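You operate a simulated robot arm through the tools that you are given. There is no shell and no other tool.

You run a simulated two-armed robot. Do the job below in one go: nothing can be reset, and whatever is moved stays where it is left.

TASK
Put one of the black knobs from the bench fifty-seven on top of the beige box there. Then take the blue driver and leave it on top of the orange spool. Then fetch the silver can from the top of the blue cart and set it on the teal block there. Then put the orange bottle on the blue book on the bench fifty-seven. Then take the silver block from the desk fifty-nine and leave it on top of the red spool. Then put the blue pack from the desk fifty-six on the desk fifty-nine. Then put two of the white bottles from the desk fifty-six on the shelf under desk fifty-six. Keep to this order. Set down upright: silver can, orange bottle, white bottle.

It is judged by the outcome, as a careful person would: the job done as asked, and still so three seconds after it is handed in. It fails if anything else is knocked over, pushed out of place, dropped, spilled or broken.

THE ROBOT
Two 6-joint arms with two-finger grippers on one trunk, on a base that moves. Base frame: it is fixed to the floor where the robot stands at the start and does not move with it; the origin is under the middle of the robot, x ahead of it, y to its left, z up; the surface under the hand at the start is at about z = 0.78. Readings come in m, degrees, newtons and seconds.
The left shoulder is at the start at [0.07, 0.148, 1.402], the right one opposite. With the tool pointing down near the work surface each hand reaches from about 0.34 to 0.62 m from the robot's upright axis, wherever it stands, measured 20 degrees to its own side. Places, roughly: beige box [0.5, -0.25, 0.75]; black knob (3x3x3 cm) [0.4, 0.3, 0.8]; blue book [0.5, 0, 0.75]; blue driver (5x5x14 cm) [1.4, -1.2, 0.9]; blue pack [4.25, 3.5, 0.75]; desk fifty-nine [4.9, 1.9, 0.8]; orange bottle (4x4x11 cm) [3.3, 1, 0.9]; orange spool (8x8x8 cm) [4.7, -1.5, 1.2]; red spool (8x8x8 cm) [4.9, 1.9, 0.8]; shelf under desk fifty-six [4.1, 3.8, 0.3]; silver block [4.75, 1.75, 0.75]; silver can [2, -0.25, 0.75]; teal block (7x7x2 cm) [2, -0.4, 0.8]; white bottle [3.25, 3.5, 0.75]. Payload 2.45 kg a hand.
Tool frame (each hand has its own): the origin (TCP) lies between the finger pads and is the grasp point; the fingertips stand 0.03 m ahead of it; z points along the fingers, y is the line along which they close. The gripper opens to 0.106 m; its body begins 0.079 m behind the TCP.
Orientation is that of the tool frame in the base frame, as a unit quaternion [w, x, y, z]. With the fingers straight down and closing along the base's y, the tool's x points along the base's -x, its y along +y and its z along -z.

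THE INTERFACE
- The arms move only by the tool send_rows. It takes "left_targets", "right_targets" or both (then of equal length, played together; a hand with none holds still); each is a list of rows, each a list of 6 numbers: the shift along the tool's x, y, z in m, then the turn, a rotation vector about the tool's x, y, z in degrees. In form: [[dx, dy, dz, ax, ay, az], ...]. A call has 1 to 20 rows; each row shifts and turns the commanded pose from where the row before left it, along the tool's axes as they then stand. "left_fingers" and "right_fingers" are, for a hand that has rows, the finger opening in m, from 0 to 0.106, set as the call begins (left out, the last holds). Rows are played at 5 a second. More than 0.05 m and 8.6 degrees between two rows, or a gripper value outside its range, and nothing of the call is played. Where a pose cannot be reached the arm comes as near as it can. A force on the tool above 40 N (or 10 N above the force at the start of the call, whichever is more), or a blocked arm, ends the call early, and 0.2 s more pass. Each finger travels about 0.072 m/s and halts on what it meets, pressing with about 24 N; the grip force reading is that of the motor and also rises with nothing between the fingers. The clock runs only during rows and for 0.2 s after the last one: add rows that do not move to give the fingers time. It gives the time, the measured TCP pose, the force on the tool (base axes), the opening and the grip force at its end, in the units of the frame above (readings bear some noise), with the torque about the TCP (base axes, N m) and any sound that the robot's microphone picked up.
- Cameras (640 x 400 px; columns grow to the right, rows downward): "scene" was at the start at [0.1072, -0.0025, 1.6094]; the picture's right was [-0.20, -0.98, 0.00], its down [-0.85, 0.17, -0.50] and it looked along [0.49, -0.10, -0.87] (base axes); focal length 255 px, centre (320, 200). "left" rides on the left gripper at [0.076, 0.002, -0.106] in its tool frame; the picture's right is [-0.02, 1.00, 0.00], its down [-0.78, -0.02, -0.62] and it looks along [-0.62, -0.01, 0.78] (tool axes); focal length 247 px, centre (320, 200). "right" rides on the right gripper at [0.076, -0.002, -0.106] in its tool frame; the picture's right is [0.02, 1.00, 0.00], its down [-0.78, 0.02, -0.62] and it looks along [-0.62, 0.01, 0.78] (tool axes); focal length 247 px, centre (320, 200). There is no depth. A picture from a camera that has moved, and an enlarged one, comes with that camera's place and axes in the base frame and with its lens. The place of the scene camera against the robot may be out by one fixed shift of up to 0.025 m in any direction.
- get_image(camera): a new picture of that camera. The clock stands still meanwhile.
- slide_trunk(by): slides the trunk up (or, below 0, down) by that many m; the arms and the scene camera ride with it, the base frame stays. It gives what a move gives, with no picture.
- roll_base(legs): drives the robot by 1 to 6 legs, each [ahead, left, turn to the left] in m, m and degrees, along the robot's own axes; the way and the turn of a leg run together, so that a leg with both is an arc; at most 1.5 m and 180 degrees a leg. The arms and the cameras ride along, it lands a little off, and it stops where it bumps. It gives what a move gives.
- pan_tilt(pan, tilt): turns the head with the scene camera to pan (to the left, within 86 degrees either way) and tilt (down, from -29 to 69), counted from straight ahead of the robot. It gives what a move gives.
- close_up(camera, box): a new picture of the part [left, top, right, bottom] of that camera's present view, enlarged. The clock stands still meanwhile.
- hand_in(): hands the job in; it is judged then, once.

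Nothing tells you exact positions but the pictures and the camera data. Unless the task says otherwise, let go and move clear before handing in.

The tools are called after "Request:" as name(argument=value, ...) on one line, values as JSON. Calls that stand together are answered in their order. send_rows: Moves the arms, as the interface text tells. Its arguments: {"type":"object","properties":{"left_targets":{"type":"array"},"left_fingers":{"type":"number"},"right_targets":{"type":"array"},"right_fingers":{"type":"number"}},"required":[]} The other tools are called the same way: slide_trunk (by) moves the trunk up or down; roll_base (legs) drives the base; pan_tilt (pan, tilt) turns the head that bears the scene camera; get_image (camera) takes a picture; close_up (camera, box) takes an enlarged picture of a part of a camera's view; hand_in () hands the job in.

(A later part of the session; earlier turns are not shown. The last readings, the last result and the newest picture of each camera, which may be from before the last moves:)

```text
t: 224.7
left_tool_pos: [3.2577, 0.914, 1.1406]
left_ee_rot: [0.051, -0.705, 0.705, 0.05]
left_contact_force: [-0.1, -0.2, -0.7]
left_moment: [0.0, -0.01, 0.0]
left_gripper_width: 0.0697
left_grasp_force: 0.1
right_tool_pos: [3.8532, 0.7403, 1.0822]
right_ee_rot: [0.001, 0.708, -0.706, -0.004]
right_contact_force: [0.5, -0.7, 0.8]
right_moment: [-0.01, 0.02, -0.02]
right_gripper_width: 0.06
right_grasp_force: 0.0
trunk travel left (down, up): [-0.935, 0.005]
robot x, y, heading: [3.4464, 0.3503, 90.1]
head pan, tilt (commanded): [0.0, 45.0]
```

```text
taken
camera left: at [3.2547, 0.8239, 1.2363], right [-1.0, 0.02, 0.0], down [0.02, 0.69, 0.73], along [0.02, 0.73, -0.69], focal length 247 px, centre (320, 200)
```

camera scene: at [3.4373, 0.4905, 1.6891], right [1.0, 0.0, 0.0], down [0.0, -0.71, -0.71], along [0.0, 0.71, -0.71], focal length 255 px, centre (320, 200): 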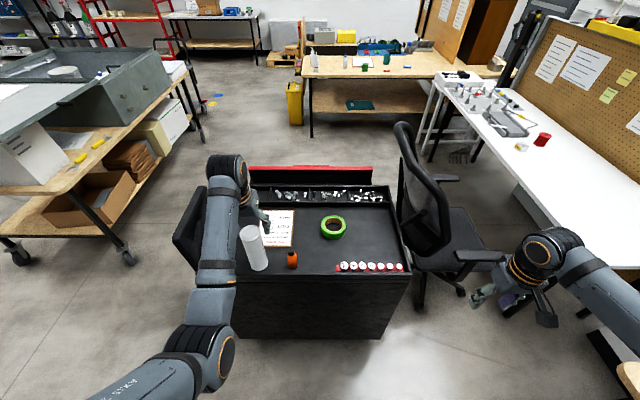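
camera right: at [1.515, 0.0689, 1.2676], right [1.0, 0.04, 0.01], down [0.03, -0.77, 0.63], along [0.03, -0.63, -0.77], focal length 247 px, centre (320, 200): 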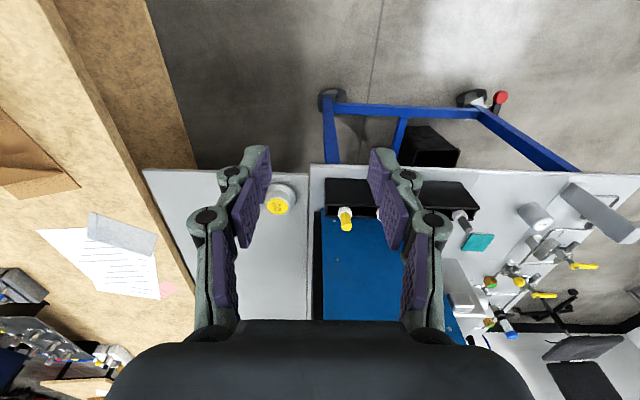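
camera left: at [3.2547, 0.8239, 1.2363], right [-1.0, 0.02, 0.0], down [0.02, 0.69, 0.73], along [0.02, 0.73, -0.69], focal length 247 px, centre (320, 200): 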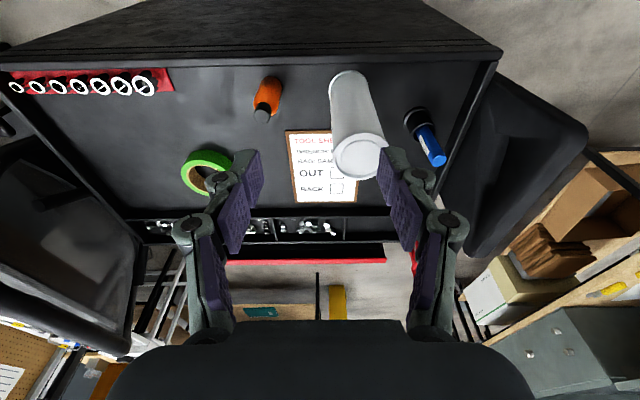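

The bottle is at about [3.33, 0.97] and the white cylinder at [3.22, 0.96] with its top near z 1.06. I level the hand, raise it a bit, then shift the base right and ahead for a comfortable reach.

Request:
send_rows(left_targets=[[0, 0, -0.03, 0, 4, 0], [0, 0, -0.01, 0, 4, 0], [0, 0, 0, 0, 0, 0]])

Request:
roll_base(legs=[[0, -0.075, 0], [0.09, 0, 0]])

Request:
get_image(camera="left")

Request:
get_image(camera="scene")

```text
t: 225.5
left_tool_pos: [3.2611, 0.9364, 1.1504]
left_ee_rot: [-0.002, 0.707, -0.707, 0.0]
left_contact_force: [0.2, -0.1, -0.3]
left_moment: [0.04, 0.01, 0.02]
left_gripper_width: 0.0702
left_grasp_force: 0.1
left hand out of reach, approached as far as the arm can: row 1, 2
right_tool_pos: [3.8529, 0.7407, 1.0812]
right_ee_rot: [0.0, 0.708, -0.706, -0.003]
right_contact_force: [-0.2, 0.3, 0.1]
right_moment: [0.02, 0.0, 0.01]
right_gripper_width: 0.0602
right_grasp_force: 0.0
trunk travel left (down, up): [-0.935, 0.005]
robot x, y, heading: [3.4437, 0.35, 90.3]
head pan, tilt (commanded): [0.0, 45.0]
```

```text
t: 227.2
left_tool_pos: [3.3332, 1.0211, 1.1525]
left_ee_rot: [-0.004, 0.708, -0.706, -0.001]
left_contact_force: [-0.6, -1.1, 0.5]
left_moment: [0.1, -0.02, 0.0]
left_gripper_width: 0.0701
left_grasp_force: 0.1
right_tool_pos: [3.9258, 0.8258, 1.0863]
right_ee_rot: [-0.003, 0.709, -0.705, -0.005]
right_contact_force: [-0.6, -1.3, 0.1]
right_moment: [0.03, -0.01, 0.02]
right_gripper_width: 0.06
right_grasp_force: 0.2
trunk travel left (down, up): [-0.935, 0.005]
robot x, y, heading: [3.5251, 0.4395, 90.3]
head pan, tilt (commanded): [0.0, 45.0]
```

```text
taken
camera left: at [3.33, 0.9441, 1.2584], right [-1.0, 0.02, 0.0], down [0.01, 0.78, 0.63], along [0.02, 0.63, -0.78], focal length 247 px, centre (320, 200)
```

left: 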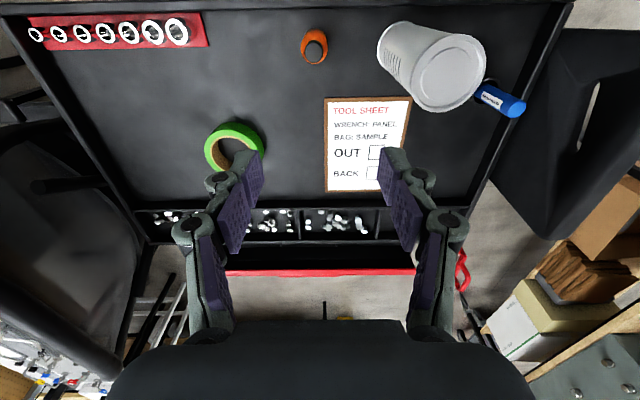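

```text
taken
camera scene: at [3.5105, 0.5715, 1.6898], right [1.0, 0.0, 0.0], down [0.0, -0.7, -0.71], along [0.0, 0.71, -0.7], focal length 255 px, centre (320, 200)
```

scene: 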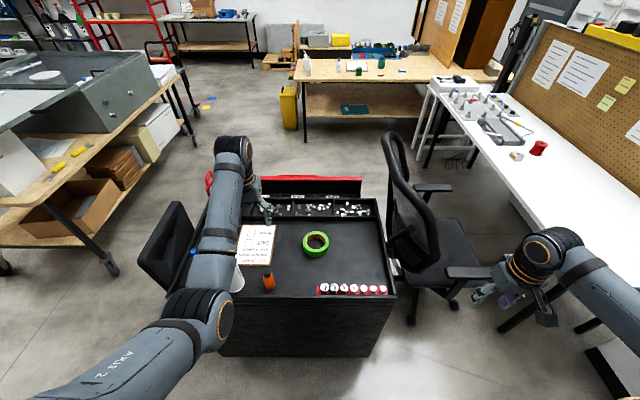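

The bottle is at about [3.34, 0.985], its cap near z≈0.91. I move above it and come down to see it closer.

Request:
send_rows(left_targets=[[0.012, -0.002, 0.025, 0, 0, 0], [0.012, -0.002, 0.025, 0, 0, 0], [0.012, -0.002, 0.025, 0, 0, 0], [0, 0, 0.025, 0, 0, 0], [0, 0, 0, 0, 0, 0]])

Request:
get_image(camera="left")

```text
t: 228.4
left_tool_pos: [3.3403, 0.9879, 1.0508]
left_ee_rot: [-0.001, 0.708, -0.706, -0.001]
left_contact_force: [0.0, 0.3, -0.7]
left_moment: [0.03, -0.01, 0.01]
left_gripper_width: 0.07
left_grasp_force: 0.1
right_tool_pos: [3.927, 0.8288, 1.0837]
right_ee_rot: [0.0, 0.71, -0.705, -0.005]
right_contact_force: [-0.5, 0.7, -0.1]
right_moment: [0.0, -0.02, 0.02]
right_gripper_width: 0.0599
right_grasp_force: 0.1
trunk travel left (down, up): [-0.935, 0.005]
robot x, y, heading: [3.5223, 0.4361, 90.2]
head pan, tilt (commanded): [0.0, 45.0]
```

```text
taken
camera left: at [3.337, 0.9128, 1.1564], right [-1.0, 0.02, 0.0], down [0.01, 0.78, 0.62], along [0.01, 0.62, -0.78], focal length 247 px, centre (320, 200)
```

left: 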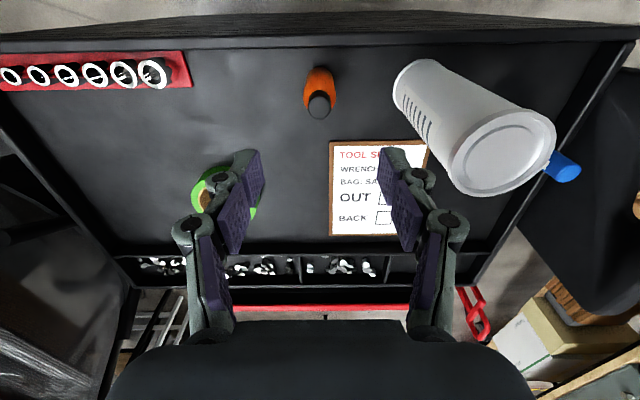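

The bottle is centred at [3.340, 0.991] with its cap top at z≈0.912, so the cart surface is about 0.80. I descend in two stages.

Request:
send_rows(left_targets=[[-0.003, 0, 0.03, 0, 0, 0], [0, 0, 0.03, 0, 0, 0], [0, 0, 0.03, 0, 0, 0], [0, 0, 0.02, 0, 0, 0], [0, 0, 0, 0, 0, 0]])

Request:
get_image(camera="left")

```text
t: 229.6
left_tool_pos: [3.3416, 0.9936, 0.9405]
left_ee_rot: [-0.001, 0.708, -0.707, -0.001]
left_contact_force: [-0.8, -0.6, 0.4]
left_moment: [0.0, -0.03, 0.0]
left_gripper_width: 0.0697
left_grasp_force: 0.0
right_tool_pos: [3.9286, 0.8293, 1.082]
right_ee_rot: [0.001, 0.709, -0.705, -0.004]
right_contact_force: [-0.6, 0.3, -0.6]
right_moment: [0.02, 0.01, 0.02]
right_gripper_width: 0.0601
right_grasp_force: 0.1
trunk travel left (down, up): [-0.935, 0.005]
robot x, y, heading: [3.5239, 0.4357, 90.3]
head pan, tilt (commanded): [0.0, 45.0]
```

```text
taken
camera left: at [3.3383, 0.9167, 1.0459], right [-1.0, 0.02, 0.0], down [0.01, 0.78, 0.62], along [0.01, 0.62, -0.78], focal length 247 px, centre (320, 200)
```

left: 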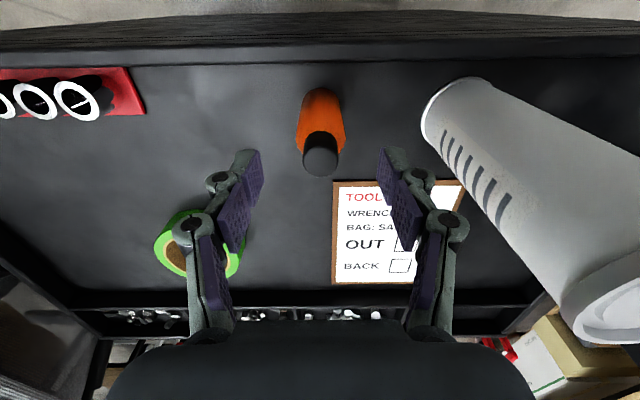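

Bottle centred and the white cylinder is clear of the fingers. I lower the rest and grip.

Request:
send_rows(left_targets=[[0, 0, 0.025, 0, 0, 0], [0, 0, 0.025, 0, 0, 0], [0, 0, 0.02, 0, 0, 0], [0, 0, 0.015, 0, 0, 0], [0, 0, 0, 0, 0, 0]])

Request:
get_image(camera="left")

```text
t: 230.8
left_tool_pos: [3.3404, 0.9918, 0.8556]
left_ee_rot: [-0.002, 0.707, -0.707, 0.0]
left_contact_force: [-0.9, 0.2, 0.3]
left_moment: [-0.01, 0.04, 0.01]
left_gripper_width: 0.0702
left_grasp_force: 0.0
right_tool_pos: [3.9289, 0.83, 1.0834]
right_ee_rot: [0.001, 0.709, -0.705, -0.005]
right_contact_force: [0.5, -0.1, -0.7]
right_moment: [0.01, 0.04, 0.02]
right_gripper_width: 0.06
right_grasp_force: 0.0
trunk travel left (down, up): [-0.935, 0.005]
robot x, y, heading: [3.5186, 0.4379, 90.2]
head pan, tilt (commanded): [0.0, 45.0]
```

```text
taken
camera left: at [3.3375, 0.9154, 0.9621], right [-1.0, 0.02, 0.0], down [0.01, 0.78, 0.62], along [0.01, 0.62, -0.78], focal length 247 px, centre (320, 200)
```

left: 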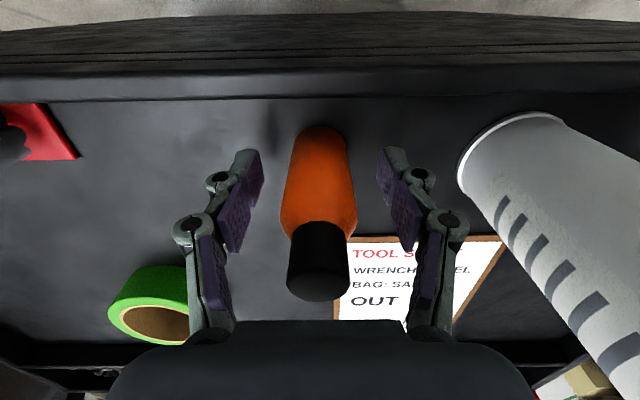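

Request:
send_rows(left_targets=[[0, 0, 0, 0, 0, 0], [0, 0, 0, 0, 0, 0], [0, 0, 0, 0, 0, 0], [0, 0, 0, 0, 0, 0]], left_fingers=0.025)

Request:
send_rows(left_targets=[[0, 0, -0.01, 0, 0, 0], [0, 0, -0.03, 0, 0, 0], [0, 0, -0.04, 0, 0, 0], [0, 0, -0.04, 0, 0, 0], [0, 0, -0.04, 0, 0, 0], [0, 0, -0.04, 0, 0, 0], [0, 0, -0.04, 0, 0, 0], [0, 0, 0, 0, 0, 0]])

Request:
get_image(camera="left")

```text
t: 231.8
left_tool_pos: [3.3389, 0.9898, 0.8558]
left_ee_rot: [-0.001, 0.708, -0.707, 0.0]
left_contact_force: [0.2, 0.2, 1.5]
left_moment: [0.02, -0.02, 0.03]
left_gripper_width: 0.0346
left_grasp_force: 23.9
right_tool_pos: [3.9278, 0.8311, 1.0826]
right_ee_rot: [0.0, 0.709, -0.705, -0.004]
right_contact_force: [-0.2, -0.8, 0.4]
right_moment: [-0.02, 0.02, 0.03]
right_gripper_width: 0.0601
right_grasp_force: 0.1
trunk travel left (down, up): [-0.935, 0.005]
robot x, y, heading: [3.5195, 0.4355, 90.4]
head pan, tilt (commanded): [0.0, 45.0]
```

```text
t: 233.6
left_tool_pos: [3.3406, 0.9914, 1.0944]
left_ee_rot: [-0.002, 0.707, -0.707, 0.0]
left_contact_force: [0.7, 0.5, -0.4]
left_moment: [0.0, 0.01, 0.01]
left_gripper_width: 0.0345
left_grasp_force: 24.4
right_tool_pos: [3.9273, 0.831, 1.0822]
right_ee_rot: [0.001, 0.709, -0.705, -0.004]
right_contact_force: [0.4, -1.0, -0.2]
right_moment: [0.01, 0.01, 0.01]
right_gripper_width: 0.06
right_grasp_force: 0.1
trunk travel left (down, up): [-0.935, 0.005]
robot x, y, heading: [3.517, 0.4384, 90.5]
head pan, tilt (commanded): [0.0, 45.0]
```

```text
taken
camera left: at [3.3374, 0.9161, 1.2006], right [-1.0, 0.02, 0.0], down [0.01, 0.78, 0.62], along [0.01, 0.62, -0.78], focal length 247 px, centre (320, 200)
```

left: 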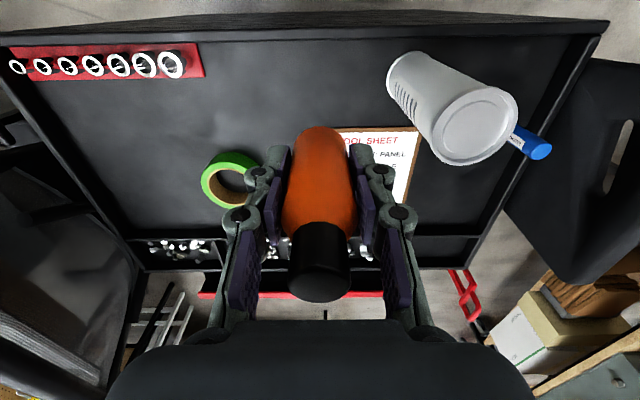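

I have the orange bottle upright in the left hand. I back away from the tool cart, turn toward -x, and will go along the open aisle to the bench's left end to place it on the blue book.

Request:
roll_base(legs=[[-0.27, 0, 0], [0, 0, 89.6], [0, -0.55, 0]])

Request:
pan_tilt(pan=0, tilt=30)

Request:
get_image(camera="scene")

```text
t: 242.1
left_tool_pos: [2.9771, 0.5535, 1.094]
left_ee_rot: [-0.002, 1.0, -0.015, 0.0]
left_contact_force: [-0.4, 0.5, -0.7]
left_moment: [0.01, 0.04, 0.02]
left_gripper_width: 0.0347
left_grasp_force: 24.1
right_tool_pos: [3.1579, 1.1354, 1.083]
right_ee_rot: [0.003, 1.0, -0.013, -0.003]
right_contact_force: [-0.7, -0.1, 0.7]
right_moment: [-0.02, 0.01, 0.0]
right_gripper_width: 0.0601
right_grasp_force: 0.0
trunk travel left (down, up): [-0.935, 0.005]
robot x, y, heading: [3.5385, 0.7193, 178.4]
head pan, tilt (commanded): [0.0, 45.0]
```

```text
t: 242.8
left_tool_pos: [2.9762, 0.5551, 1.0944]
left_ee_rot: [-0.001, 1.0, -0.015, -0.001]
left_contact_force: [-0.9, -0.1, -1.1]
left_moment: [-0.02, 0.0, -0.01]
left_gripper_width: 0.0344
left_grasp_force: 24.2
right_tool_pos: [3.1571, 1.1373, 1.0818]
right_ee_rot: [0.003, 1.0, -0.013, -0.003]
right_contact_force: [0.8, 0.2, -0.2]
right_moment: [0.01, 0.0, -0.02]
right_gripper_width: 0.0601
right_grasp_force: 0.0
trunk travel left (down, up): [-0.935, 0.005]
robot x, y, heading: [3.5365, 0.7191, 178.4]
head pan, tilt (commanded): [0.0, 30.0]
```

```text
taken
camera scene: at [3.388, 0.7336, 1.7116], right [0.03, 1.0, 0.0], down [0.5, -0.01, -0.87], along [-0.87, 0.02, -0.5], focal length 255 px, centre (320, 200)
```

scene: 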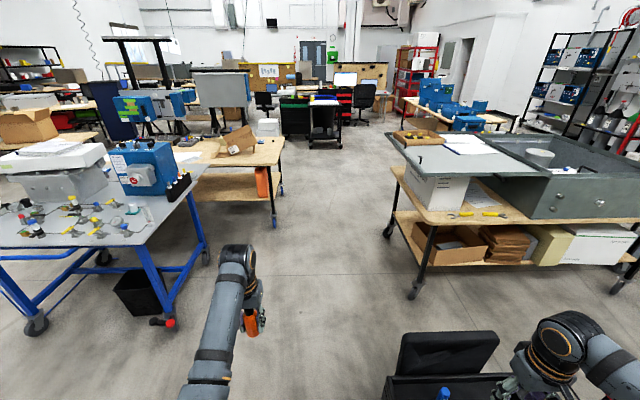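

My right hand swung close above the tool cart, so I check that nothing there was disturbed.

Request:
get_image(camera="right")

Request:
pan_tilt(pan=-60, tilt=50)

Request:
get_image(camera="scene")

```text
taken
camera right: at [3.2332, 1.1383, 1.1885], right [0.0, -1.0, 0.01], down [-0.78, 0.01, 0.63], along [-0.63, 0.0, -0.78], focal length 247 px, centre (320, 200)
```

right: 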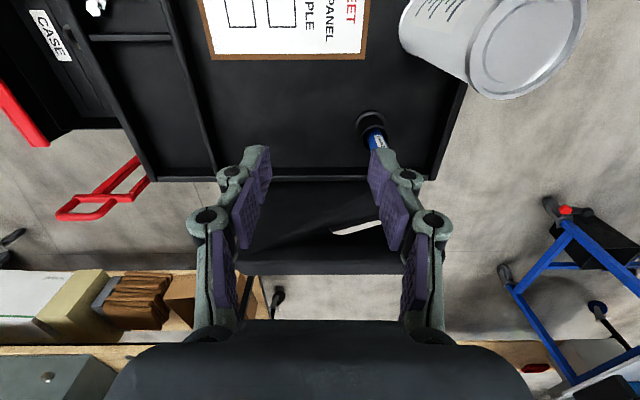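

```text
t: 244.2
left_tool_pos: [2.9767, 0.5558, 1.0946]
left_ee_rot: [-0.001, 1.0, -0.014, -0.001]
left_contact_force: [-0.3, 0.3, -1.2]
left_moment: [0.0, 0.0, 0.01]
left_gripper_width: 0.0347
left_grasp_force: 23.8
right_tool_pos: [3.1568, 1.1371, 1.0822]
right_ee_rot: [0.004, 1.0, -0.013, -0.003]
right_contact_force: [-0.8, -0.1, -0.5]
right_moment: [0.0, -0.01, 0.02]
right_gripper_width: 0.06
right_grasp_force: 0.0
trunk travel left (down, up): [-0.935, 0.005]
robot x, y, heading: [3.538, 0.7182, 178.3]
head pan, tilt (commanded): [-60.0, 50.0]
```

```text
taken
camera scene: at [3.4416, 0.7985, 1.6822], right [0.88, 0.48, 0.0], down [0.37, -0.67, -0.64], along [-0.31, 0.56, -0.77], focal length 255 px, centre (320, 200)
```

scene: 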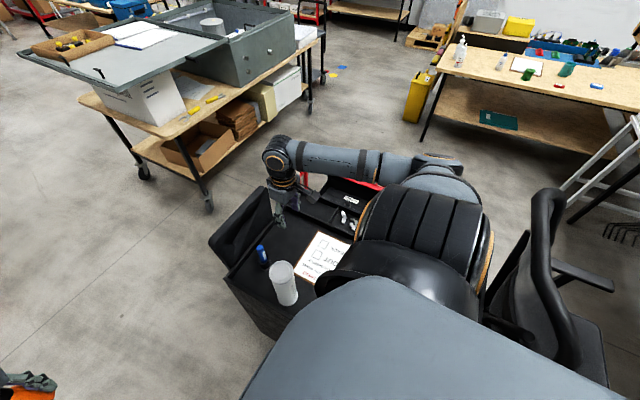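

The white cylinder and everything else on the tool cart are still in place. I strafe back the same way, then go along the aisle well clear of it.

Request:
roll_base(legs=[[0, 0.38, 1.6], [1.0, 0, 0]])

Request:
pan_tilt(pan=0, tilt=30)

Request:
get_image(camera="scene")

```text
t: 251.3
left_tool_pos: [1.9814, 0.1484, 1.0946]
left_ee_rot: [-0.001, 1.0, 0.004, -0.001]
left_contact_force: [0.3, 0.2, -0.6]
left_moment: [0.0, 0.01, 0.01]
left_gripper_width: 0.0347
left_grasp_force: 23.9
right_tool_pos: [2.1382, 0.7362, 1.0818]
right_ee_rot: [0.003, 1.0, 0.006, -0.003]
right_contact_force: [0.5, 0.0, -0.5]
right_moment: [0.03, -0.03, -0.02]
right_gripper_width: 0.0599
right_grasp_force: 0.0
trunk travel left (down, up): [-0.935, 0.005]
robot x, y, heading: [2.5322, 0.3343, -179.4]
head pan, tilt (commanded): [-60.0, 50.0]
```

```text
t: 252.6
left_tool_pos: [1.9802, 0.1474, 1.0948]
left_ee_rot: [-0.002, 1.0, 0.004, 0.0]
left_contact_force: [-0.1, 0.4, -1.3]
left_moment: [0.01, 0.02, -0.02]
left_gripper_width: 0.0348
left_grasp_force: 24.4
right_tool_pos: [2.1377, 0.7358, 1.0821]
right_ee_rot: [0.003, 1.0, 0.006, -0.002]
right_contact_force: [-0.3, 0.3, -0.4]
right_moment: [0.0, -0.02, 0.0]
right_gripper_width: 0.0598
right_grasp_force: 0.1
trunk travel left (down, up): [-0.935, 0.005]
robot x, y, heading: [2.5358, 0.332, -179.5]
head pan, tilt (commanded): [0.0, 30.0]
```

```text
taken
camera scene: at [2.3851, 0.3428, 1.7117], right [-0.01, 1.0, 0.0], down [0.5, 0.01, -0.87], along [-0.87, -0.01, -0.5], focal length 255 px, centre (320, 200)
```

scene: 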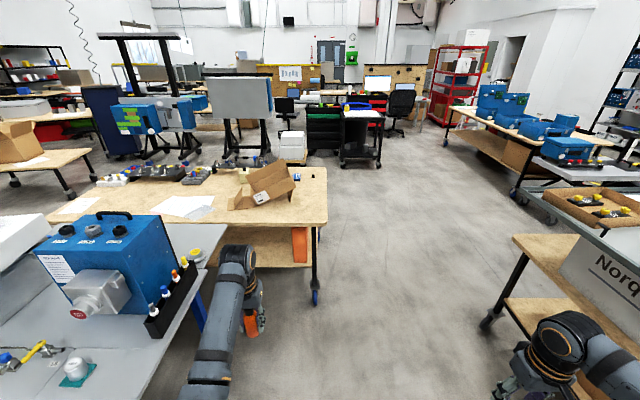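

The aisle is open. I shift right to y≈0.75 and drive along to the bench's left end.

Request:
roll_base(legs=[[0, -0.42, 0], [1.3, 0, 0], [0.94, 0, 0], [0, 0, 89.5]])

Request:
pan_tilt(pan=0, tilt=50)

Request:
get_image(camera="scene")

Request:
get_image(camera="left")

```text
t: 269.6
left_tool_pos: [0.5019, 0.1572, 1.0941]
left_ee_rot: [0.0, 0.701, 0.713, -0.001]
left_contact_force: [-1.3, 0.5, 0.0]
left_moment: [0.0, 0.01, 0.01]
left_gripper_width: 0.0346
left_grasp_force: 23.9
right_tool_pos: [-0.0887, 0.3087, 1.0829]
right_ee_rot: [0.005, 0.7, 0.714, 0.001]
right_contact_force: [0.7, -0.1, 0.4]
right_moment: [0.01, 0.0, 0.01]
right_gripper_width: 0.0603
right_grasp_force: 0.0
trunk travel left (down, up): [-0.935, 0.005]
robot x, y, heading: [0.3127, 0.7045, -88.7]
head pan, tilt (commanded): [0.0, 30.0]
```

```text
t: 270.4
left_tool_pos: [0.5023, 0.1571, 1.0944]
left_ee_rot: [0.0, 0.701, 0.713, -0.001]
left_contact_force: [0.2, 0.8, -1.0]
left_moment: [0.0, -0.01, -0.01]
left_gripper_width: 0.0344
left_grasp_force: 23.7
right_tool_pos: [-0.088, 0.3094, 1.0829]
right_ee_rot: [0.004, 0.699, 0.715, 0.001]
right_contact_force: [-0.5, -0.2, -0.2]
right_moment: [0.0, 0.01, 0.03]
right_gripper_width: 0.0601
right_grasp_force: 0.1
trunk travel left (down, up): [-0.935, 0.005]
robot x, y, heading: [0.3072, 0.7085, -88.7]
head pan, tilt (commanded): [0.0, 50.0]
```

```text
taken
camera scene: at [0.3062, 0.5923, 1.6822], right [-1.0, -0.02, 0.0], down [-0.02, 0.77, -0.64], along [0.01, -0.64, -0.77], focal length 255 px, centre (320, 200)
```

scene: 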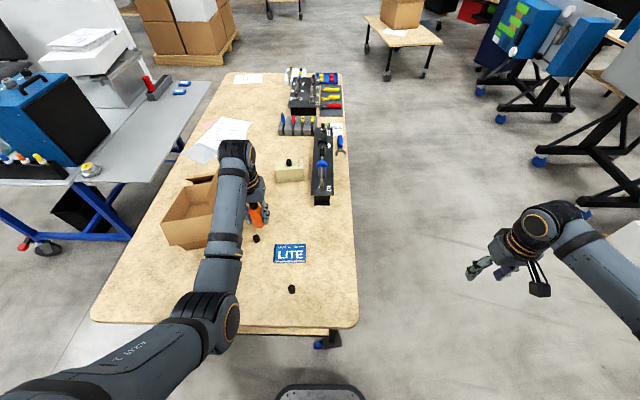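

```text
taken
camera left: at [0.5017, 0.2347, 1.2002], right [1.0, 0.0, 0.0], down [0.0, -0.78, 0.62], along [0.0, -0.62, -0.78], focal length 247 px, centre (320, 200)
```

left: 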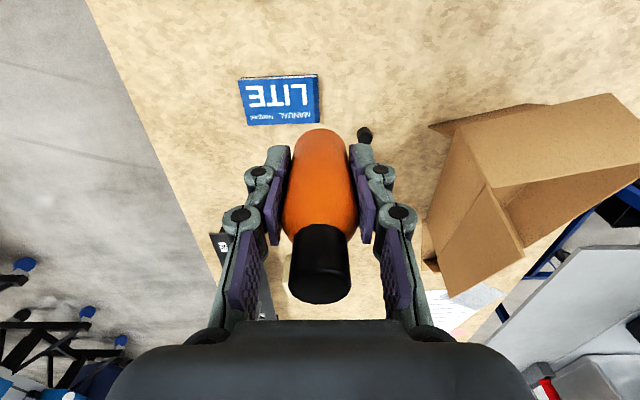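

I see the book centred at about [0.439, 0.114], and the knob still rests on the beige box. I nudge the base for reach.

Request:
roll_base(legs=[[0, -0.06, 0], [0.08, 0, -1.0]])

Request:
get_image(camera="left")

```text
t: 272.0
left_tool_pos: [0.4365, 0.0788, 1.0966]
left_ee_rot: [0.001, 0.707, 0.708, -0.003]
left_contact_force: [0.8, -0.1, -0.9]
left_moment: [-0.09, 0.05, 0.01]
left_gripper_width: 0.0349
left_grasp_force: 24.4
right_tool_pos: [-0.1521, 0.2421, 1.0865]
right_ee_rot: [0.005, 0.706, 0.709, -0.002]
right_contact_force: [0.0, 0.1, 0.4]
right_moment: [-0.09, 0.02, -0.02]
right_gripper_width: 0.0601
right_grasp_force: 0.0
trunk travel left (down, up): [-0.935, 0.005]
robot x, y, heading: [0.253, 0.6291, -89.8]
head pan, tilt (commanded): [0.0, 50.0]
```

```text
taken
camera left: at [0.4366, 0.157, 1.2026], right [1.0, -0.02, 0.0], down [-0.01, -0.78, 0.63], along [-0.02, -0.63, -0.78], focal length 247 px, centre (320, 200)
```

left: 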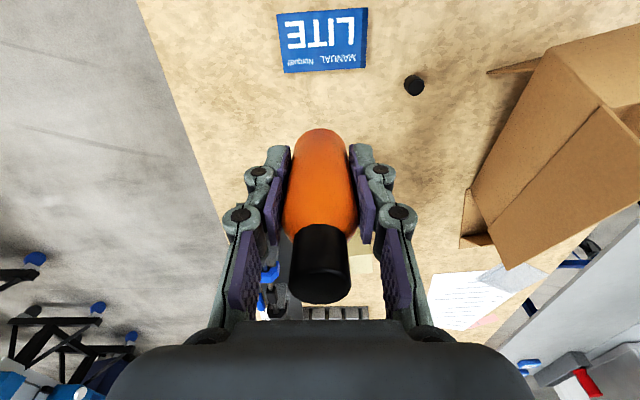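

I line up over the book's centre [0.437, 0.112] and lower partway.

Request:
send_rows(left_targets=[[0.011, 0, 0.035, 0, 0, 0], [0.011, 0, 0.04, 0, 0, 0], [0.011, 0, 0.04, 0, 0, 0], [0, 0, 0.04, 0, 0, 0], [0, 0, 0.035, 0, 0, 0], [0, 0, 0, 0, 0, 0], [0, 0, 0, 0, 0, 0]])

Request:
get_image(camera="left")

Request:
close_up(camera="scene", box=[200, 160, 360, 300])

```text
t: 273.6
left_tool_pos: [0.4318, 0.1058, 0.9028]
left_ee_rot: [0.0, 0.707, 0.707, -0.001]
left_contact_force: [0.8, -0.8, -1.0]
left_moment: [-0.01, -0.02, 0.02]
left_gripper_width: 0.0349
left_grasp_force: 24.2
right_tool_pos: [-0.154, 0.2365, 1.0826]
right_ee_rot: [0.005, 0.706, 0.709, 0.0]
right_contact_force: [0.3, -0.3, 0.1]
right_moment: [0.0, 0.03, 0.01]
right_gripper_width: 0.06
right_grasp_force: 0.0
trunk travel left (down, up): [-0.935, 0.005]
robot x, y, heading: [0.2534, 0.6293, -90.0]
head pan, tilt (commanded): [0.0, 50.0]
```

```text
taken
camera left: at [0.4333, 0.1823, 1.0104], right [1.0, -0.02, 0.0], down [-0.02, -0.78, 0.62], along [-0.01, -0.62, -0.78], focal length 247 px, centre (320, 200)
```

left: 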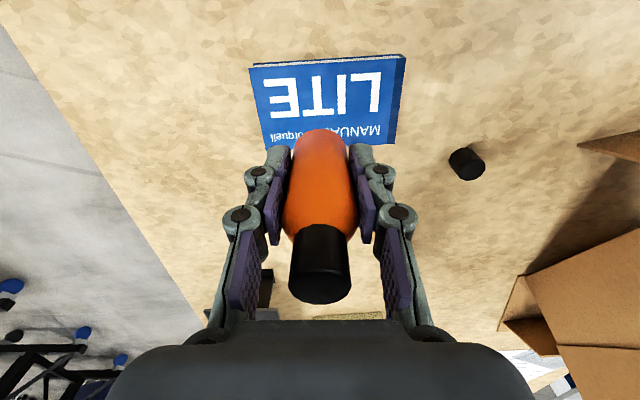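

```text
2.86 times, centred on (280, 230) of scene
camera zoom: at [0.2439, 0.5114, 1.6821], right [-1.0, 0.0, 0.0], down [0.0, 0.77, -0.64], along [0.0, -0.64, -0.77], focal length 728 px, centre (434, 114)
```

zoom: 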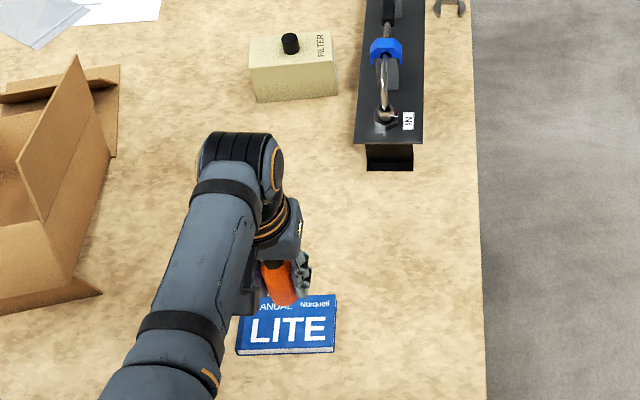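

Request:
send_rows(left_targets=[[0.006, 0.005, 0.012, 0, 0, 0], [0, 0, 0.012, 0, 0, 0], [0, 0, 0.012, 0, 0, 0], [0, 0, 0, 0, 0, 0]])

Request:
send_rows(left_targets=[[0, 0, 0.003, 0, 0, 0], [0, 0, 0.002, 0, 0, 0], [0, 0, 0, 0, 0, 0]])

Request:
get_image(camera="left")

```text
t: 274.6
left_tool_pos: [0.4365, 0.1117, 0.8688]
left_ee_rot: [-0.001, 0.707, 0.708, -0.001]
left_contact_force: [-0.2, -0.3, -1.0]
left_moment: [0.04, 0.0, -0.02]
left_gripper_width: 0.0345
left_grasp_force: 23.7
right_tool_pos: [-0.1549, 0.2365, 1.0824]
right_ee_rot: [0.004, 0.706, 0.709, 0.0]
right_contact_force: [-0.7, -0.1, 0.2]
right_moment: [0.01, -0.02, 0.01]
right_gripper_width: 0.06
right_grasp_force: 0.0
trunk travel left (down, up): [-0.935, 0.005]
robot x, y, heading: [0.2515, 0.6286, -89.6]
head pan, tilt (commanded): [0.0, 50.0]
```

```text
t: 275.4
left_tool_pos: [0.4372, 0.1119, 0.8626]
left_ee_rot: [0.0, 0.707, 0.707, -0.001]
left_contact_force: [-0.7, 0.1, -1.0]
left_moment: [-0.03, -0.03, 0.0]
left_gripper_width: 0.0348
left_grasp_force: 24.4
right_tool_pos: [-0.1546, 0.2356, 1.0819]
right_ee_rot: [0.004, 0.706, 0.708, 0.001]
right_contact_force: [-1.2, 0.9, -1.0]
right_moment: [0.03, 0.03, 0.02]
right_gripper_width: 0.0602
right_grasp_force: 0.1
trunk travel left (down, up): [-0.935, 0.005]
robot x, y, heading: [0.2559, 0.629, -89.9]
head pan, tilt (commanded): [0.0, 50.0]
```

```text
taken
camera left: at [0.4379, 0.1886, 0.9691], right [1.0, -0.02, 0.0], down [-0.02, -0.78, 0.62], along [-0.01, -0.62, -0.78], focal length 247 px, centre (320, 200)
```

left: 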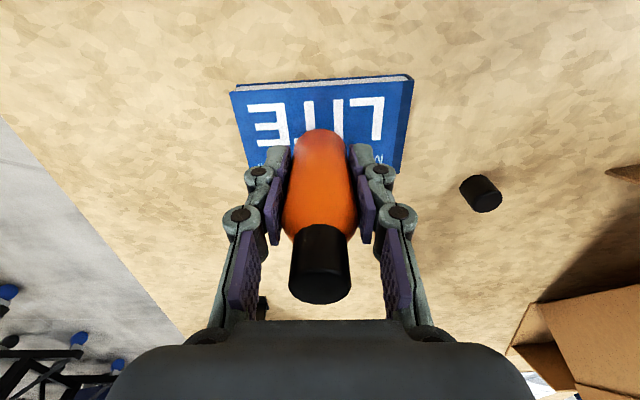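

I'm close to the book top. I lower in 2 mm steps until I feel contact.

Request:
send_rows(left_targets=[[0, 0, 0.002, 0, 0, 0], [0, 0, 0.002, 0, 0, 0], [0, 0, 0, 0, 0, 0]])

Request:
send_rows(left_targets=[[0, 0, 0.002, 0, 0, 0], [0, 0, 0, 0, 0, 0]])

Request:
send_rows(left_targets=[[0, 0, 0.002, 0, 0, 0], [0, 0, 0, 0, 0, 0]])

```text
t: 276.2
left_tool_pos: [0.4384, 0.1119, 0.8582]
left_ee_rot: [0.0, 0.707, 0.707, -0.001]
left_contact_force: [0.7, 0.5, -0.9]
left_moment: [-0.02, 0.0, 0.0]
left_gripper_width: 0.0348
left_grasp_force: 23.9
right_tool_pos: [-0.1542, 0.2366, 1.0817]
right_ee_rot: [0.004, 0.705, 0.709, 0.001]
right_contact_force: [-0.7, 0.3, 0.0]
right_moment: [-0.01, -0.04, 0.02]
right_gripper_width: 0.0599
right_grasp_force: 0.0
trunk travel left (down, up): [-0.935, 0.005]
robot x, y, heading: [0.2517, 0.6295, -89.9]
head pan, tilt (commanded): [0.0, 50.0]
```

```text
t: 276.8
left_tool_pos: [0.4373, 0.1122, 0.8566]
left_ee_rot: [-0.001, 0.707, 0.707, -0.001]
left_contact_force: [0.3, 0.1, 0.6]
left_moment: [0.01, 0.01, 0.02]
left_gripper_width: 0.0345
left_grasp_force: 24.3
right_tool_pos: [-0.1534, 0.2357, 1.0826]
right_ee_rot: [0.005, 0.705, 0.709, 0.001]
right_contact_force: [1.1, -0.3, -0.3]
right_moment: [-0.03, 0.02, 0.03]
right_gripper_width: 0.0597
right_grasp_force: 0.0
trunk travel left (down, up): [-0.935, 0.005]
robot x, y, heading: [0.2546, 0.6274, -90.0]
head pan, tilt (commanded): [0.0, 50.0]
```

```text
t: 277.4
left_tool_pos: [0.4373, 0.112, 0.8551]
left_ee_rot: [0.0, 0.707, 0.708, -0.001]
left_contact_force: [0.1, -0.8, -1.1]
left_moment: [-0.05, 0.03, -0.01]
left_gripper_width: 0.0347
left_grasp_force: 24.0
right_tool_pos: [-0.1537, 0.2364, 1.0828]
right_ee_rot: [0.004, 0.706, 0.708, 0.0]
right_contact_force: [-0.2, 0.0, 1.4]
right_moment: [0.02, 0.0, -0.04]
right_gripper_width: 0.06
right_grasp_force: 0.1
trunk travel left (down, up): [-0.935, 0.005]
robot x, y, heading: [0.2504, 0.6279, -89.9]
head pan, tilt (commanded): [0.0, 50.0]
```

Request:
send_rows(left_targets=[[0, 0, 0.002, 0, 0, 0], [0, 0, 0, 0, 0, 0]])

Request:
send_rows(left_targets=[[0, 0, 0.002, 0, 0, 0], [0, 0, 0, 0, 0, 0]])

Request:
close_up(camera="left", box=[220, 60, 420, 260])

```text
t: 278.0
left_tool_pos: [0.4371, 0.1118, 0.8534]
left_ee_rot: [0.0, 0.707, 0.707, -0.001]
left_contact_force: [0.7, -0.1, 0.2]
left_moment: [0.01, -0.03, -0.01]
left_gripper_width: 0.0347
left_grasp_force: 23.8
right_tool_pos: [-0.155, 0.2361, 1.0825]
right_ee_rot: [0.005, 0.706, 0.709, 0.001]
right_contact_force: [0.1, 0.1, 0.3]
right_moment: [-0.01, 0.01, -0.02]
right_gripper_width: 0.0601
right_grasp_force: 0.1
trunk travel left (down, up): [-0.935, 0.005]
robot x, y, heading: [0.251, 0.6344, -89.8]
head pan, tilt (commanded): [0.0, 50.0]
```

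```text
t: 278.6
left_tool_pos: [0.4372, 0.1112, 0.8503]
left_ee_rot: [0.001, 0.708, 0.706, -0.001]
left_contact_force: [0.6, 0.4, -0.1]
left_moment: [0.0, 0.0, -0.02]
left_gripper_width: 0.0347
left_grasp_force: 24.3
right_tool_pos: [-0.1549, 0.2366, 1.0827]
right_ee_rot: [0.004, 0.706, 0.708, 0.001]
right_contact_force: [-0.6, -0.3, -0.9]
right_moment: [-0.01, 0.01, -0.01]
right_gripper_width: 0.06
right_grasp_force: 0.0
trunk travel left (down, up): [-0.935, 0.005]
robot x, y, heading: [0.2516, 0.6292, -89.7]
head pan, tilt (commanded): [0.0, 50.0]
```

```text
2.00 times, centred on (320, 160) of left
camera zoom: at [0.4379, 0.1891, 0.9573], right [1.0, -0.02, 0.0], down [-0.02, -0.78, 0.62], along [-0.01, -0.62, -0.78], focal length 494 px, centre (320, 280)
```

zoom: 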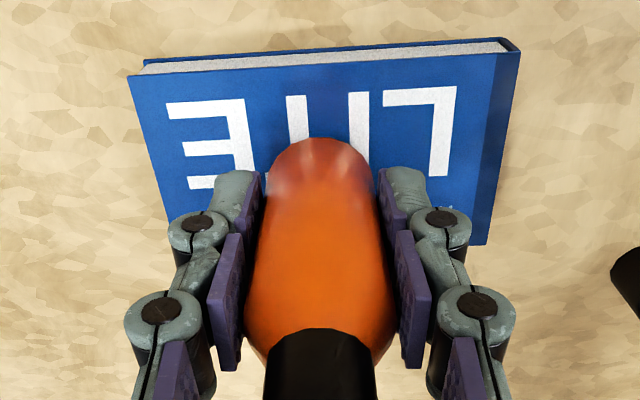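

Request:
send_rows(left_targets=[[0, 0, 0.002, 0, 0, 0], [0, 0, 0, 0, 0, 0]])

Request:
send_rows(left_targets=[[0, 0, 0.002, 0, 0, 0], [0, 0, 0, 0, 0, 0]])

Request:
send_rows(left_targets=[[0, 0, 0.002, 0, 0, 0], [0, 0, 0, 0, 0, 0]])

```text
t: 279.2
left_tool_pos: [0.4377, 0.1115, 0.8488]
left_ee_rot: [-0.001, 0.707, 0.708, -0.002]
left_contact_force: [-0.3, 0.2, -0.4]
left_moment: [0.01, 0.01, 0.01]
left_gripper_width: 0.0346
left_grasp_force: 24.1
right_tool_pos: [-0.1547, 0.237, 1.0819]
right_ee_rot: [0.005, 0.706, 0.708, 0.0]
right_contact_force: [0.6, 0.0, -0.4]
right_moment: [0.03, 0.02, 0.01]
right_gripper_width: 0.0601
right_grasp_force: 0.0
trunk travel left (down, up): [-0.935, 0.005]
robot x, y, heading: [0.2554, 0.6282, -90.1]
head pan, tilt (commanded): [0.0, 50.0]
```

```text
t: 279.8
left_tool_pos: [0.4366, 0.1126, 0.8466]
left_ee_rot: [0.001, 0.706, 0.708, -0.001]
left_contact_force: [-0.5, 0.1, -0.4]
left_moment: [0.0, 0.01, -0.01]
left_gripper_width: 0.035
left_grasp_force: 23.7
right_tool_pos: [-0.1552, 0.2357, 1.0814]
right_ee_rot: [0.003, 0.706, 0.708, 0.0]
right_contact_force: [-0.4, 0.1, 0.9]
right_moment: [-0.02, 0.0, -0.02]
right_gripper_width: 0.0599
right_grasp_force: 0.1
trunk travel left (down, up): [-0.935, 0.005]
robot x, y, heading: [0.2556, 0.6275, -89.8]
head pan, tilt (commanded): [0.0, 50.0]
```

```text
t: 280.4
left_tool_pos: [0.4374, 0.1132, 0.846]
left_ee_rot: [0.001, 0.706, 0.708, -0.001]
left_contact_force: [1.0, 0.7, 7.9]
left_moment: [0.03, -0.03, -0.02]
left_gripper_width: 0.0345
left_grasp_force: 24.2
right_tool_pos: [-0.1549, 0.2372, 1.0813]
right_ee_rot: [0.004, 0.706, 0.708, 0.0]
right_contact_force: [0.4, -0.3, -0.5]
right_moment: [0.01, -0.01, 0.01]
right_gripper_width: 0.0599
right_grasp_force: 0.1
trunk travel left (down, up): [-0.935, 0.005]
robot x, y, heading: [0.2559, 0.6262, -90.0]
head pan, tilt (commanded): [0.0, 50.0]
```

Contact with 7.9 N. I release and lift away.

Request:
send_rows(left_targets=[[0, 0, 0, 0, 0, 0], [0, 0, 0, 0, 0, 0], [0, 0, 0, 0, 0, 0]], left_fingers=0.07)

Request:
send_rows(left_targets=[[0, 0, -0.01, 0, 0, 0], [0, 0, -0.03, 0, 0, 0], [0, 0, -0.04, 0, 0, 0], [0, 0, -0.04, 0, 0, 0], [0, 0, -0.04, 0, 0, 0], [0, 0, -0.04, 0, 0, 0], [0, 0, -0.04, 0, 0, 0], [0, 0, 0, 0, 0, 0]])

Request:
get_image(camera="left")

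Request:
close_up(camera="scene", box=[200, 130, 400, 310])

```text
t: 281.2
left_tool_pos: [0.4379, 0.1126, 0.8436]
left_ee_rot: [0.0, 0.707, 0.707, -0.001]
left_contact_force: [-0.5, 0.5, 0.1]
left_moment: [0.01, 0.0, -0.01]
left_gripper_width: 0.0701
left_grasp_force: 0.1
right_tool_pos: [-0.1547, 0.2359, 1.0828]
right_ee_rot: [0.004, 0.706, 0.708, 0.001]
right_contact_force: [-0.2, -0.1, 0.0]
right_moment: [-0.02, -0.02, -0.03]
right_gripper_width: 0.0598
right_grasp_force: 0.0
trunk travel left (down, up): [-0.935, 0.005]
robot x, y, heading: [0.2546, 0.6242, -89.8]
head pan, tilt (commanded): [0.0, 50.0]
```

```text
t: 283.0
left_tool_pos: [0.438, 0.1122, 1.0857]
left_ee_rot: [-0.001, 0.708, 0.706, -0.002]
left_contact_force: [-0.5, 0.8, 0.6]
left_moment: [0.02, 0.02, -0.03]
left_gripper_width: 0.0698
left_grasp_force: 0.0
right_tool_pos: [-0.1537, 0.2361, 1.0824]
right_ee_rot: [0.004, 0.706, 0.709, 0.0]
right_contact_force: [0.7, -0.2, -0.2]
right_moment: [0.03, -0.04, 0.0]
right_gripper_width: 0.0602
right_grasp_force: 0.0
trunk travel left (down, up): [-0.935, 0.005]
robot x, y, heading: [0.254, 0.6298, -89.9]
head pan, tilt (commanded): [0.0, 50.0]
```

```text
taken
camera left: at [0.4392, 0.1894, 1.192], right [1.0, -0.02, 0.0], down [-0.02, -0.78, 0.62], along [-0.02, -0.62, -0.78], focal length 247 px, centre (320, 200)
```

left: 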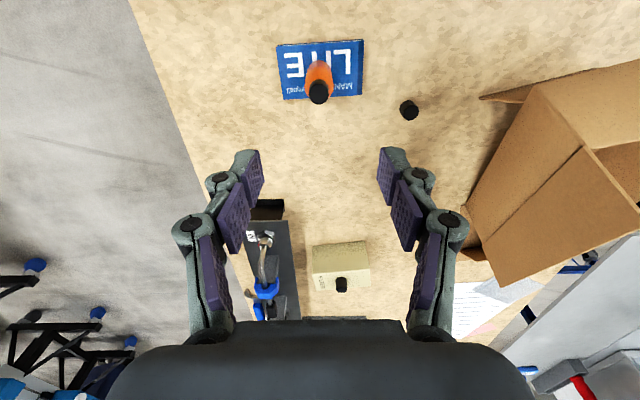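

```text
2.22 times, centred on (300, 220) of scene
camera zoom: at [0.2444, 0.5116, 1.6822], right [-1.0, 0.0, 0.0], down [0.0, 0.77, -0.64], along [0.0, -0.64, -0.77], focal length 567 px, centre (364, 156)
```

zoom: 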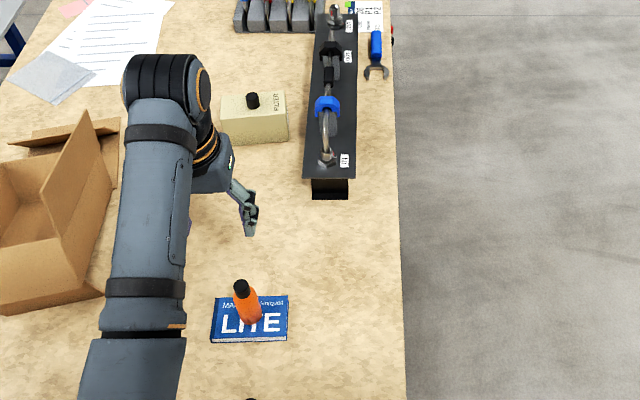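

The bottle stands on the book. Next I head for desk fifty-nine: I tuck the right hand inward a bit, back away from the bench, and turn.

Request:
send_rows(right_targets=[[0, 0.03, 0, 0, 0, 0], [0, 0.03, 0, 0, 0, 0], [0, 0.02, 0, 0, 0, 0], [0, 0, 0, 0, 0, 0]])

Request:
roll_base(legs=[[-0.25, 0, 0], [0, 0, 90], [1.2, 0, 0]])

Request:
pan_tilt(pan=20, tilt=30)

Request:
get_image(camera="scene")

```text
t: 284.0
left_tool_pos: [0.439, 0.112, 1.0848]
left_ee_rot: [0.001, 0.707, 0.707, -0.001]
left_contact_force: [-0.5, -0.3, 0.5]
left_moment: [0.01, -0.01, 0.0]
left_gripper_width: 0.0697
left_grasp_force: 0.0
right_tool_pos: [-0.0755, 0.237, 1.0823]
right_ee_rot: [0.004, 0.706, 0.708, 0.0]
right_contact_force: [-0.8, 1.1, 0.4]
right_moment: [-0.01, 0.01, 0.01]
right_gripper_width: 0.0601
right_grasp_force: 0.0
trunk travel left (down, up): [-0.935, 0.005]
robot x, y, heading: [0.2542, 0.625, -90.0]
head pan, tilt (commanded): [0.0, 50.0]
```

```text
t: 295.4
left_tool_pos: [1.9807, 1.0497, 1.0864]
left_ee_rot: [0.001, 0.006, 1.0, -0.001]
left_contact_force: [0.1, -0.2, 0.0]
left_moment: [0.0, -0.03, 0.02]
left_gripper_width: 0.0699
left_grasp_force: 0.1
right_tool_pos: [1.8523, 0.5374, 1.083]
right_ee_rot: [0.003, 0.003, 1.0, 0.003]
right_contact_force: [-0.8, 0.0, -0.1]
right_moment: [0.0, -0.01, 0.02]
right_gripper_width: 0.0601
right_grasp_force: 0.1
trunk travel left (down, up): [-0.935, 0.005]
robot x, y, heading: [1.4641, 0.8699, -0.3]
head pan, tilt (commanded): [0.0, 50.0]
```

```text
t: 296.2
left_tool_pos: [1.982, 1.0501, 1.0855]
left_ee_rot: [0.001, 0.005, 1.0, -0.001]
left_contact_force: [-0.1, -0.1, -0.3]
left_moment: [-0.02, -0.02, -0.01]
left_gripper_width: 0.0699
left_grasp_force: 0.1
right_tool_pos: [1.8527, 0.5393, 1.0821]
right_ee_rot: [0.003, 0.003, 1.0, 0.004]
right_contact_force: [0.4, 0.4, -0.2]
right_moment: [0.03, 0.01, 0.02]
right_gripper_width: 0.0601
right_grasp_force: 0.1
trunk travel left (down, up): [-0.935, 0.005]
robot x, y, heading: [1.4603, 0.8689, -0.5]
head pan, tilt (commanded): [20.0, 30.0]
```

```text
taken
camera scene: at [1.5907, 0.9105, 1.7116], right [0.33, -0.94, 0.0], down [-0.47, -0.17, -0.87], along [0.82, 0.29, -0.5], focal length 255 px, centre (320, 200)
```

scene: 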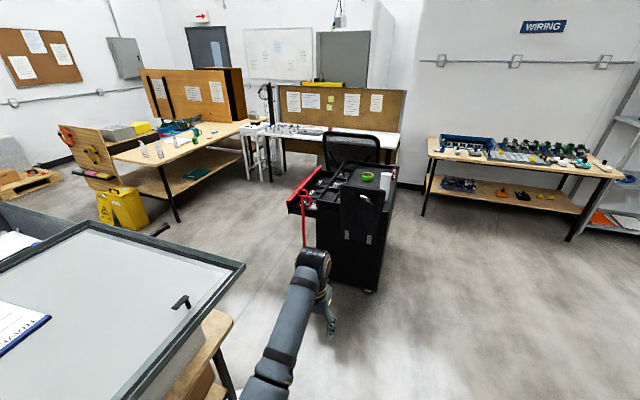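

The corridor between the trolley and the tool cart is about 0.75 m wide. I go ahead, turn left before it, centre myself and pass through.

Request:
roll_base(legs=[[0.94, 0, 0.5], [0, 0, 90], [0, -0.14, 0]])

Request:
pan_tilt(pan=0, tilt=35)

Request:
get_image(camera="scene")

```text
t: 305.8
left_tool_pos: [2.3302, 1.384, 1.0841]
left_ee_rot: [-0.002, 0.711, -0.704, 0.001]
left_contact_force: [-0.8, 0.3, 0.4]
left_moment: [-0.01, -0.03, -0.01]
left_gripper_width: 0.0699
left_grasp_force: 0.1
right_tool_pos: [2.8463, 1.265, 1.0834]
right_ee_rot: [0.001, 0.712, -0.703, -0.004]
right_contact_force: [-0.4, 0.2, 0.5]
right_moment: [-0.01, -0.01, -0.04]
right_gripper_width: 0.06
right_grasp_force: 0.1
trunk travel left (down, up): [-0.935, 0.005]
robot x, y, heading: [2.5221, 0.8693, 90.7]
head pan, tilt (commanded): [20.0, 30.0]
```

```text
t: 306.6
left_tool_pos: [2.3353, 1.3842, 1.0862]
left_ee_rot: [-0.001, 0.71, -0.704, -0.001]
left_contact_force: [-0.2, -0.8, 0.3]
left_moment: [0.01, 0.01, -0.02]
left_gripper_width: 0.0704
left_grasp_force: 0.0
right_tool_pos: [2.8491, 1.2644, 1.0814]
right_ee_rot: [-0.001, 0.711, -0.703, -0.004]
right_contact_force: [0.6, -0.7, -0.3]
right_moment: [-0.01, 0.01, 0.02]
right_gripper_width: 0.0598
right_grasp_force: 0.1
trunk travel left (down, up): [-0.935, 0.005]
robot x, y, heading: [2.5249, 0.8718, 90.5]
head pan, tilt (commanded): [0.0, 35.0]
```

```text
taken
camera scene: at [2.5157, 1.0188, 1.7039], right [1.0, 0.01, 0.0], down [0.01, -0.57, -0.82], along [-0.01, 0.82, -0.57], focal length 255 px, centre (320, 200)
```

scene: 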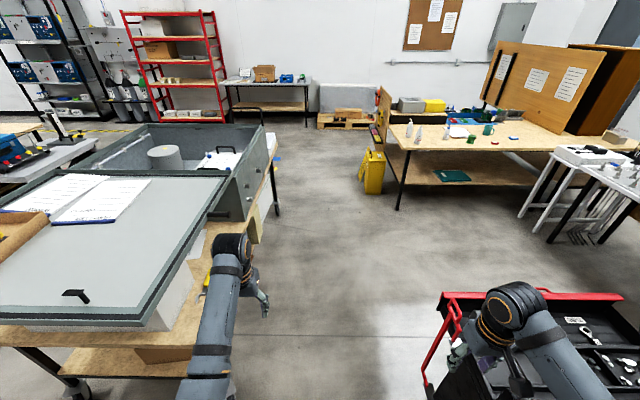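

The tool cart's red handle sticks out a little to my right, so I shift 5 cm left and pass through.

Request:
roll_base(legs=[[0, 0.06, 0], [1.3, 0, 0], [0, 0, -90.5]])

Request:
pan_tilt(pan=-10, tilt=30)

Request:
get_image(camera="scene")

```text
t: 317.6
left_tool_pos: [2.9707, 2.3541, 1.0842]
left_ee_rot: [0.001, -0.001, 1.0, -0.001]
left_contact_force: [0.0, 0.2, 0.7]
left_moment: [0.02, 0.02, -0.01]
left_gripper_width: 0.0701
left_grasp_force: 0.0
right_tool_pos: [2.8484, 1.8398, 1.0819]
right_ee_rot: [0.002, -0.004, 1.0, 0.004]
right_contact_force: [-1.1, -0.4, 0.0]
right_moment: [-0.01, 0.04, 0.0]
right_gripper_width: 0.0603
right_grasp_force: 0.0
trunk travel left (down, up): [-0.935, 0.005]
robot x, y, heading: [2.4524, 2.167, 0.3]
head pan, tilt (commanded): [0.0, 35.0]
```

```text
t: 318.3
left_tool_pos: [2.9692, 2.3538, 1.0856]
left_ee_rot: [0.0, -0.001, 1.0, 0.0]
left_contact_force: [0.2, 0.6, -0.4]
left_moment: [0.01, 0.04, -0.01]
left_gripper_width: 0.07
left_grasp_force: 0.2
right_tool_pos: [2.8475, 1.8398, 1.083]
right_ee_rot: [0.003, -0.003, 1.0, 0.004]
right_contact_force: [0.8, 0.3, 0.0]
right_moment: [0.0, 0.01, 0.0]
right_gripper_width: 0.0604
right_grasp_force: 0.0
trunk travel left (down, up): [-0.935, 0.005]
robot x, y, heading: [2.4591, 2.1662, 0.3]
head pan, tilt (commanded): [-10.0, 30.0]
```

```text
taken
camera scene: at [2.5858, 2.1615, 1.7117], right [-0.17, -0.99, 0.0], down [-0.49, 0.08, -0.87], along [0.85, -0.15, -0.5], focal length 255 px, centre (320, 200)
```

scene: 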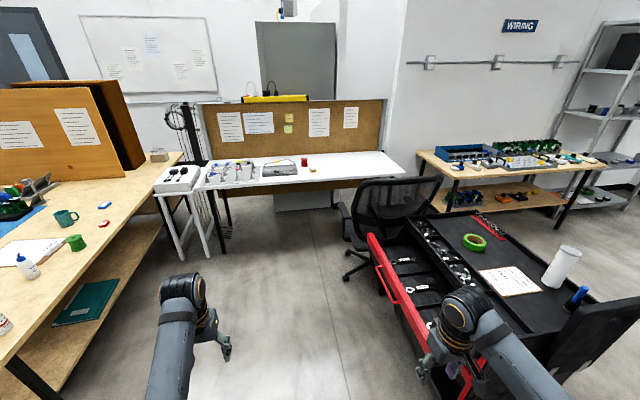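

I see the white desk (fifty-nine) ahead with the red spool, and the wooden desk fifty-six on my left. I zoom in on both.

Request:
close_up(camera="scene", box=[190, 90, 410, 230])

Request:
close_up(camera="scene", box=[0, 130, 200, 350])

```text
2.86 times, centred on (300, 160) of scene
camera zoom: at [2.5858, 2.1615, 1.7117], right [-0.17, -0.99, 0.0], down [-0.49, 0.08, -0.87], along [0.85, -0.15, -0.5], focal length 728 px, centre (377, 314)
```

zoom: 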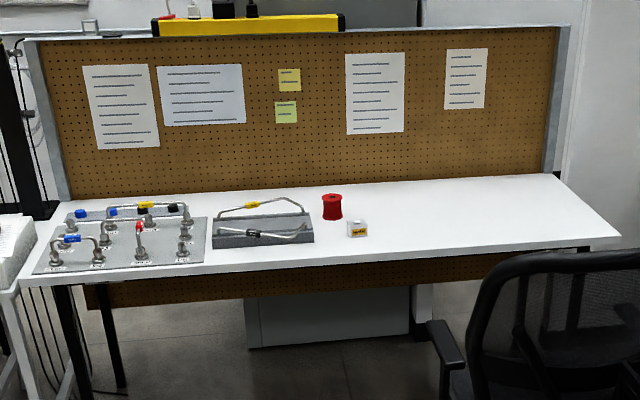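

```text
1.82 times, centred on (100, 240) of scene
camera zoom: at [2.5858, 2.1615, 1.7117], right [-0.17, -0.99, 0.0], down [-0.49, 0.08, -0.87], along [0.85, -0.15, -0.5], focal length 464 px, centre (720, 127)
```

zoom: 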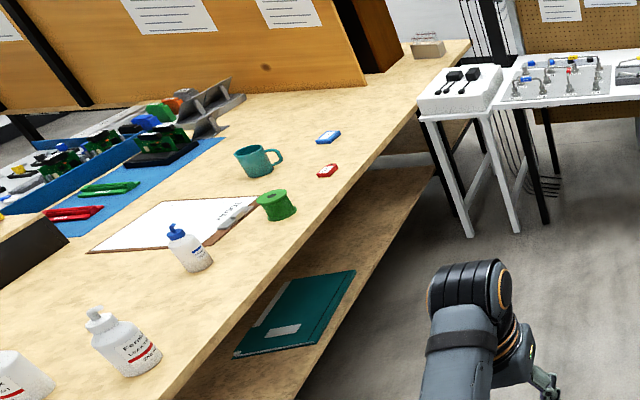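

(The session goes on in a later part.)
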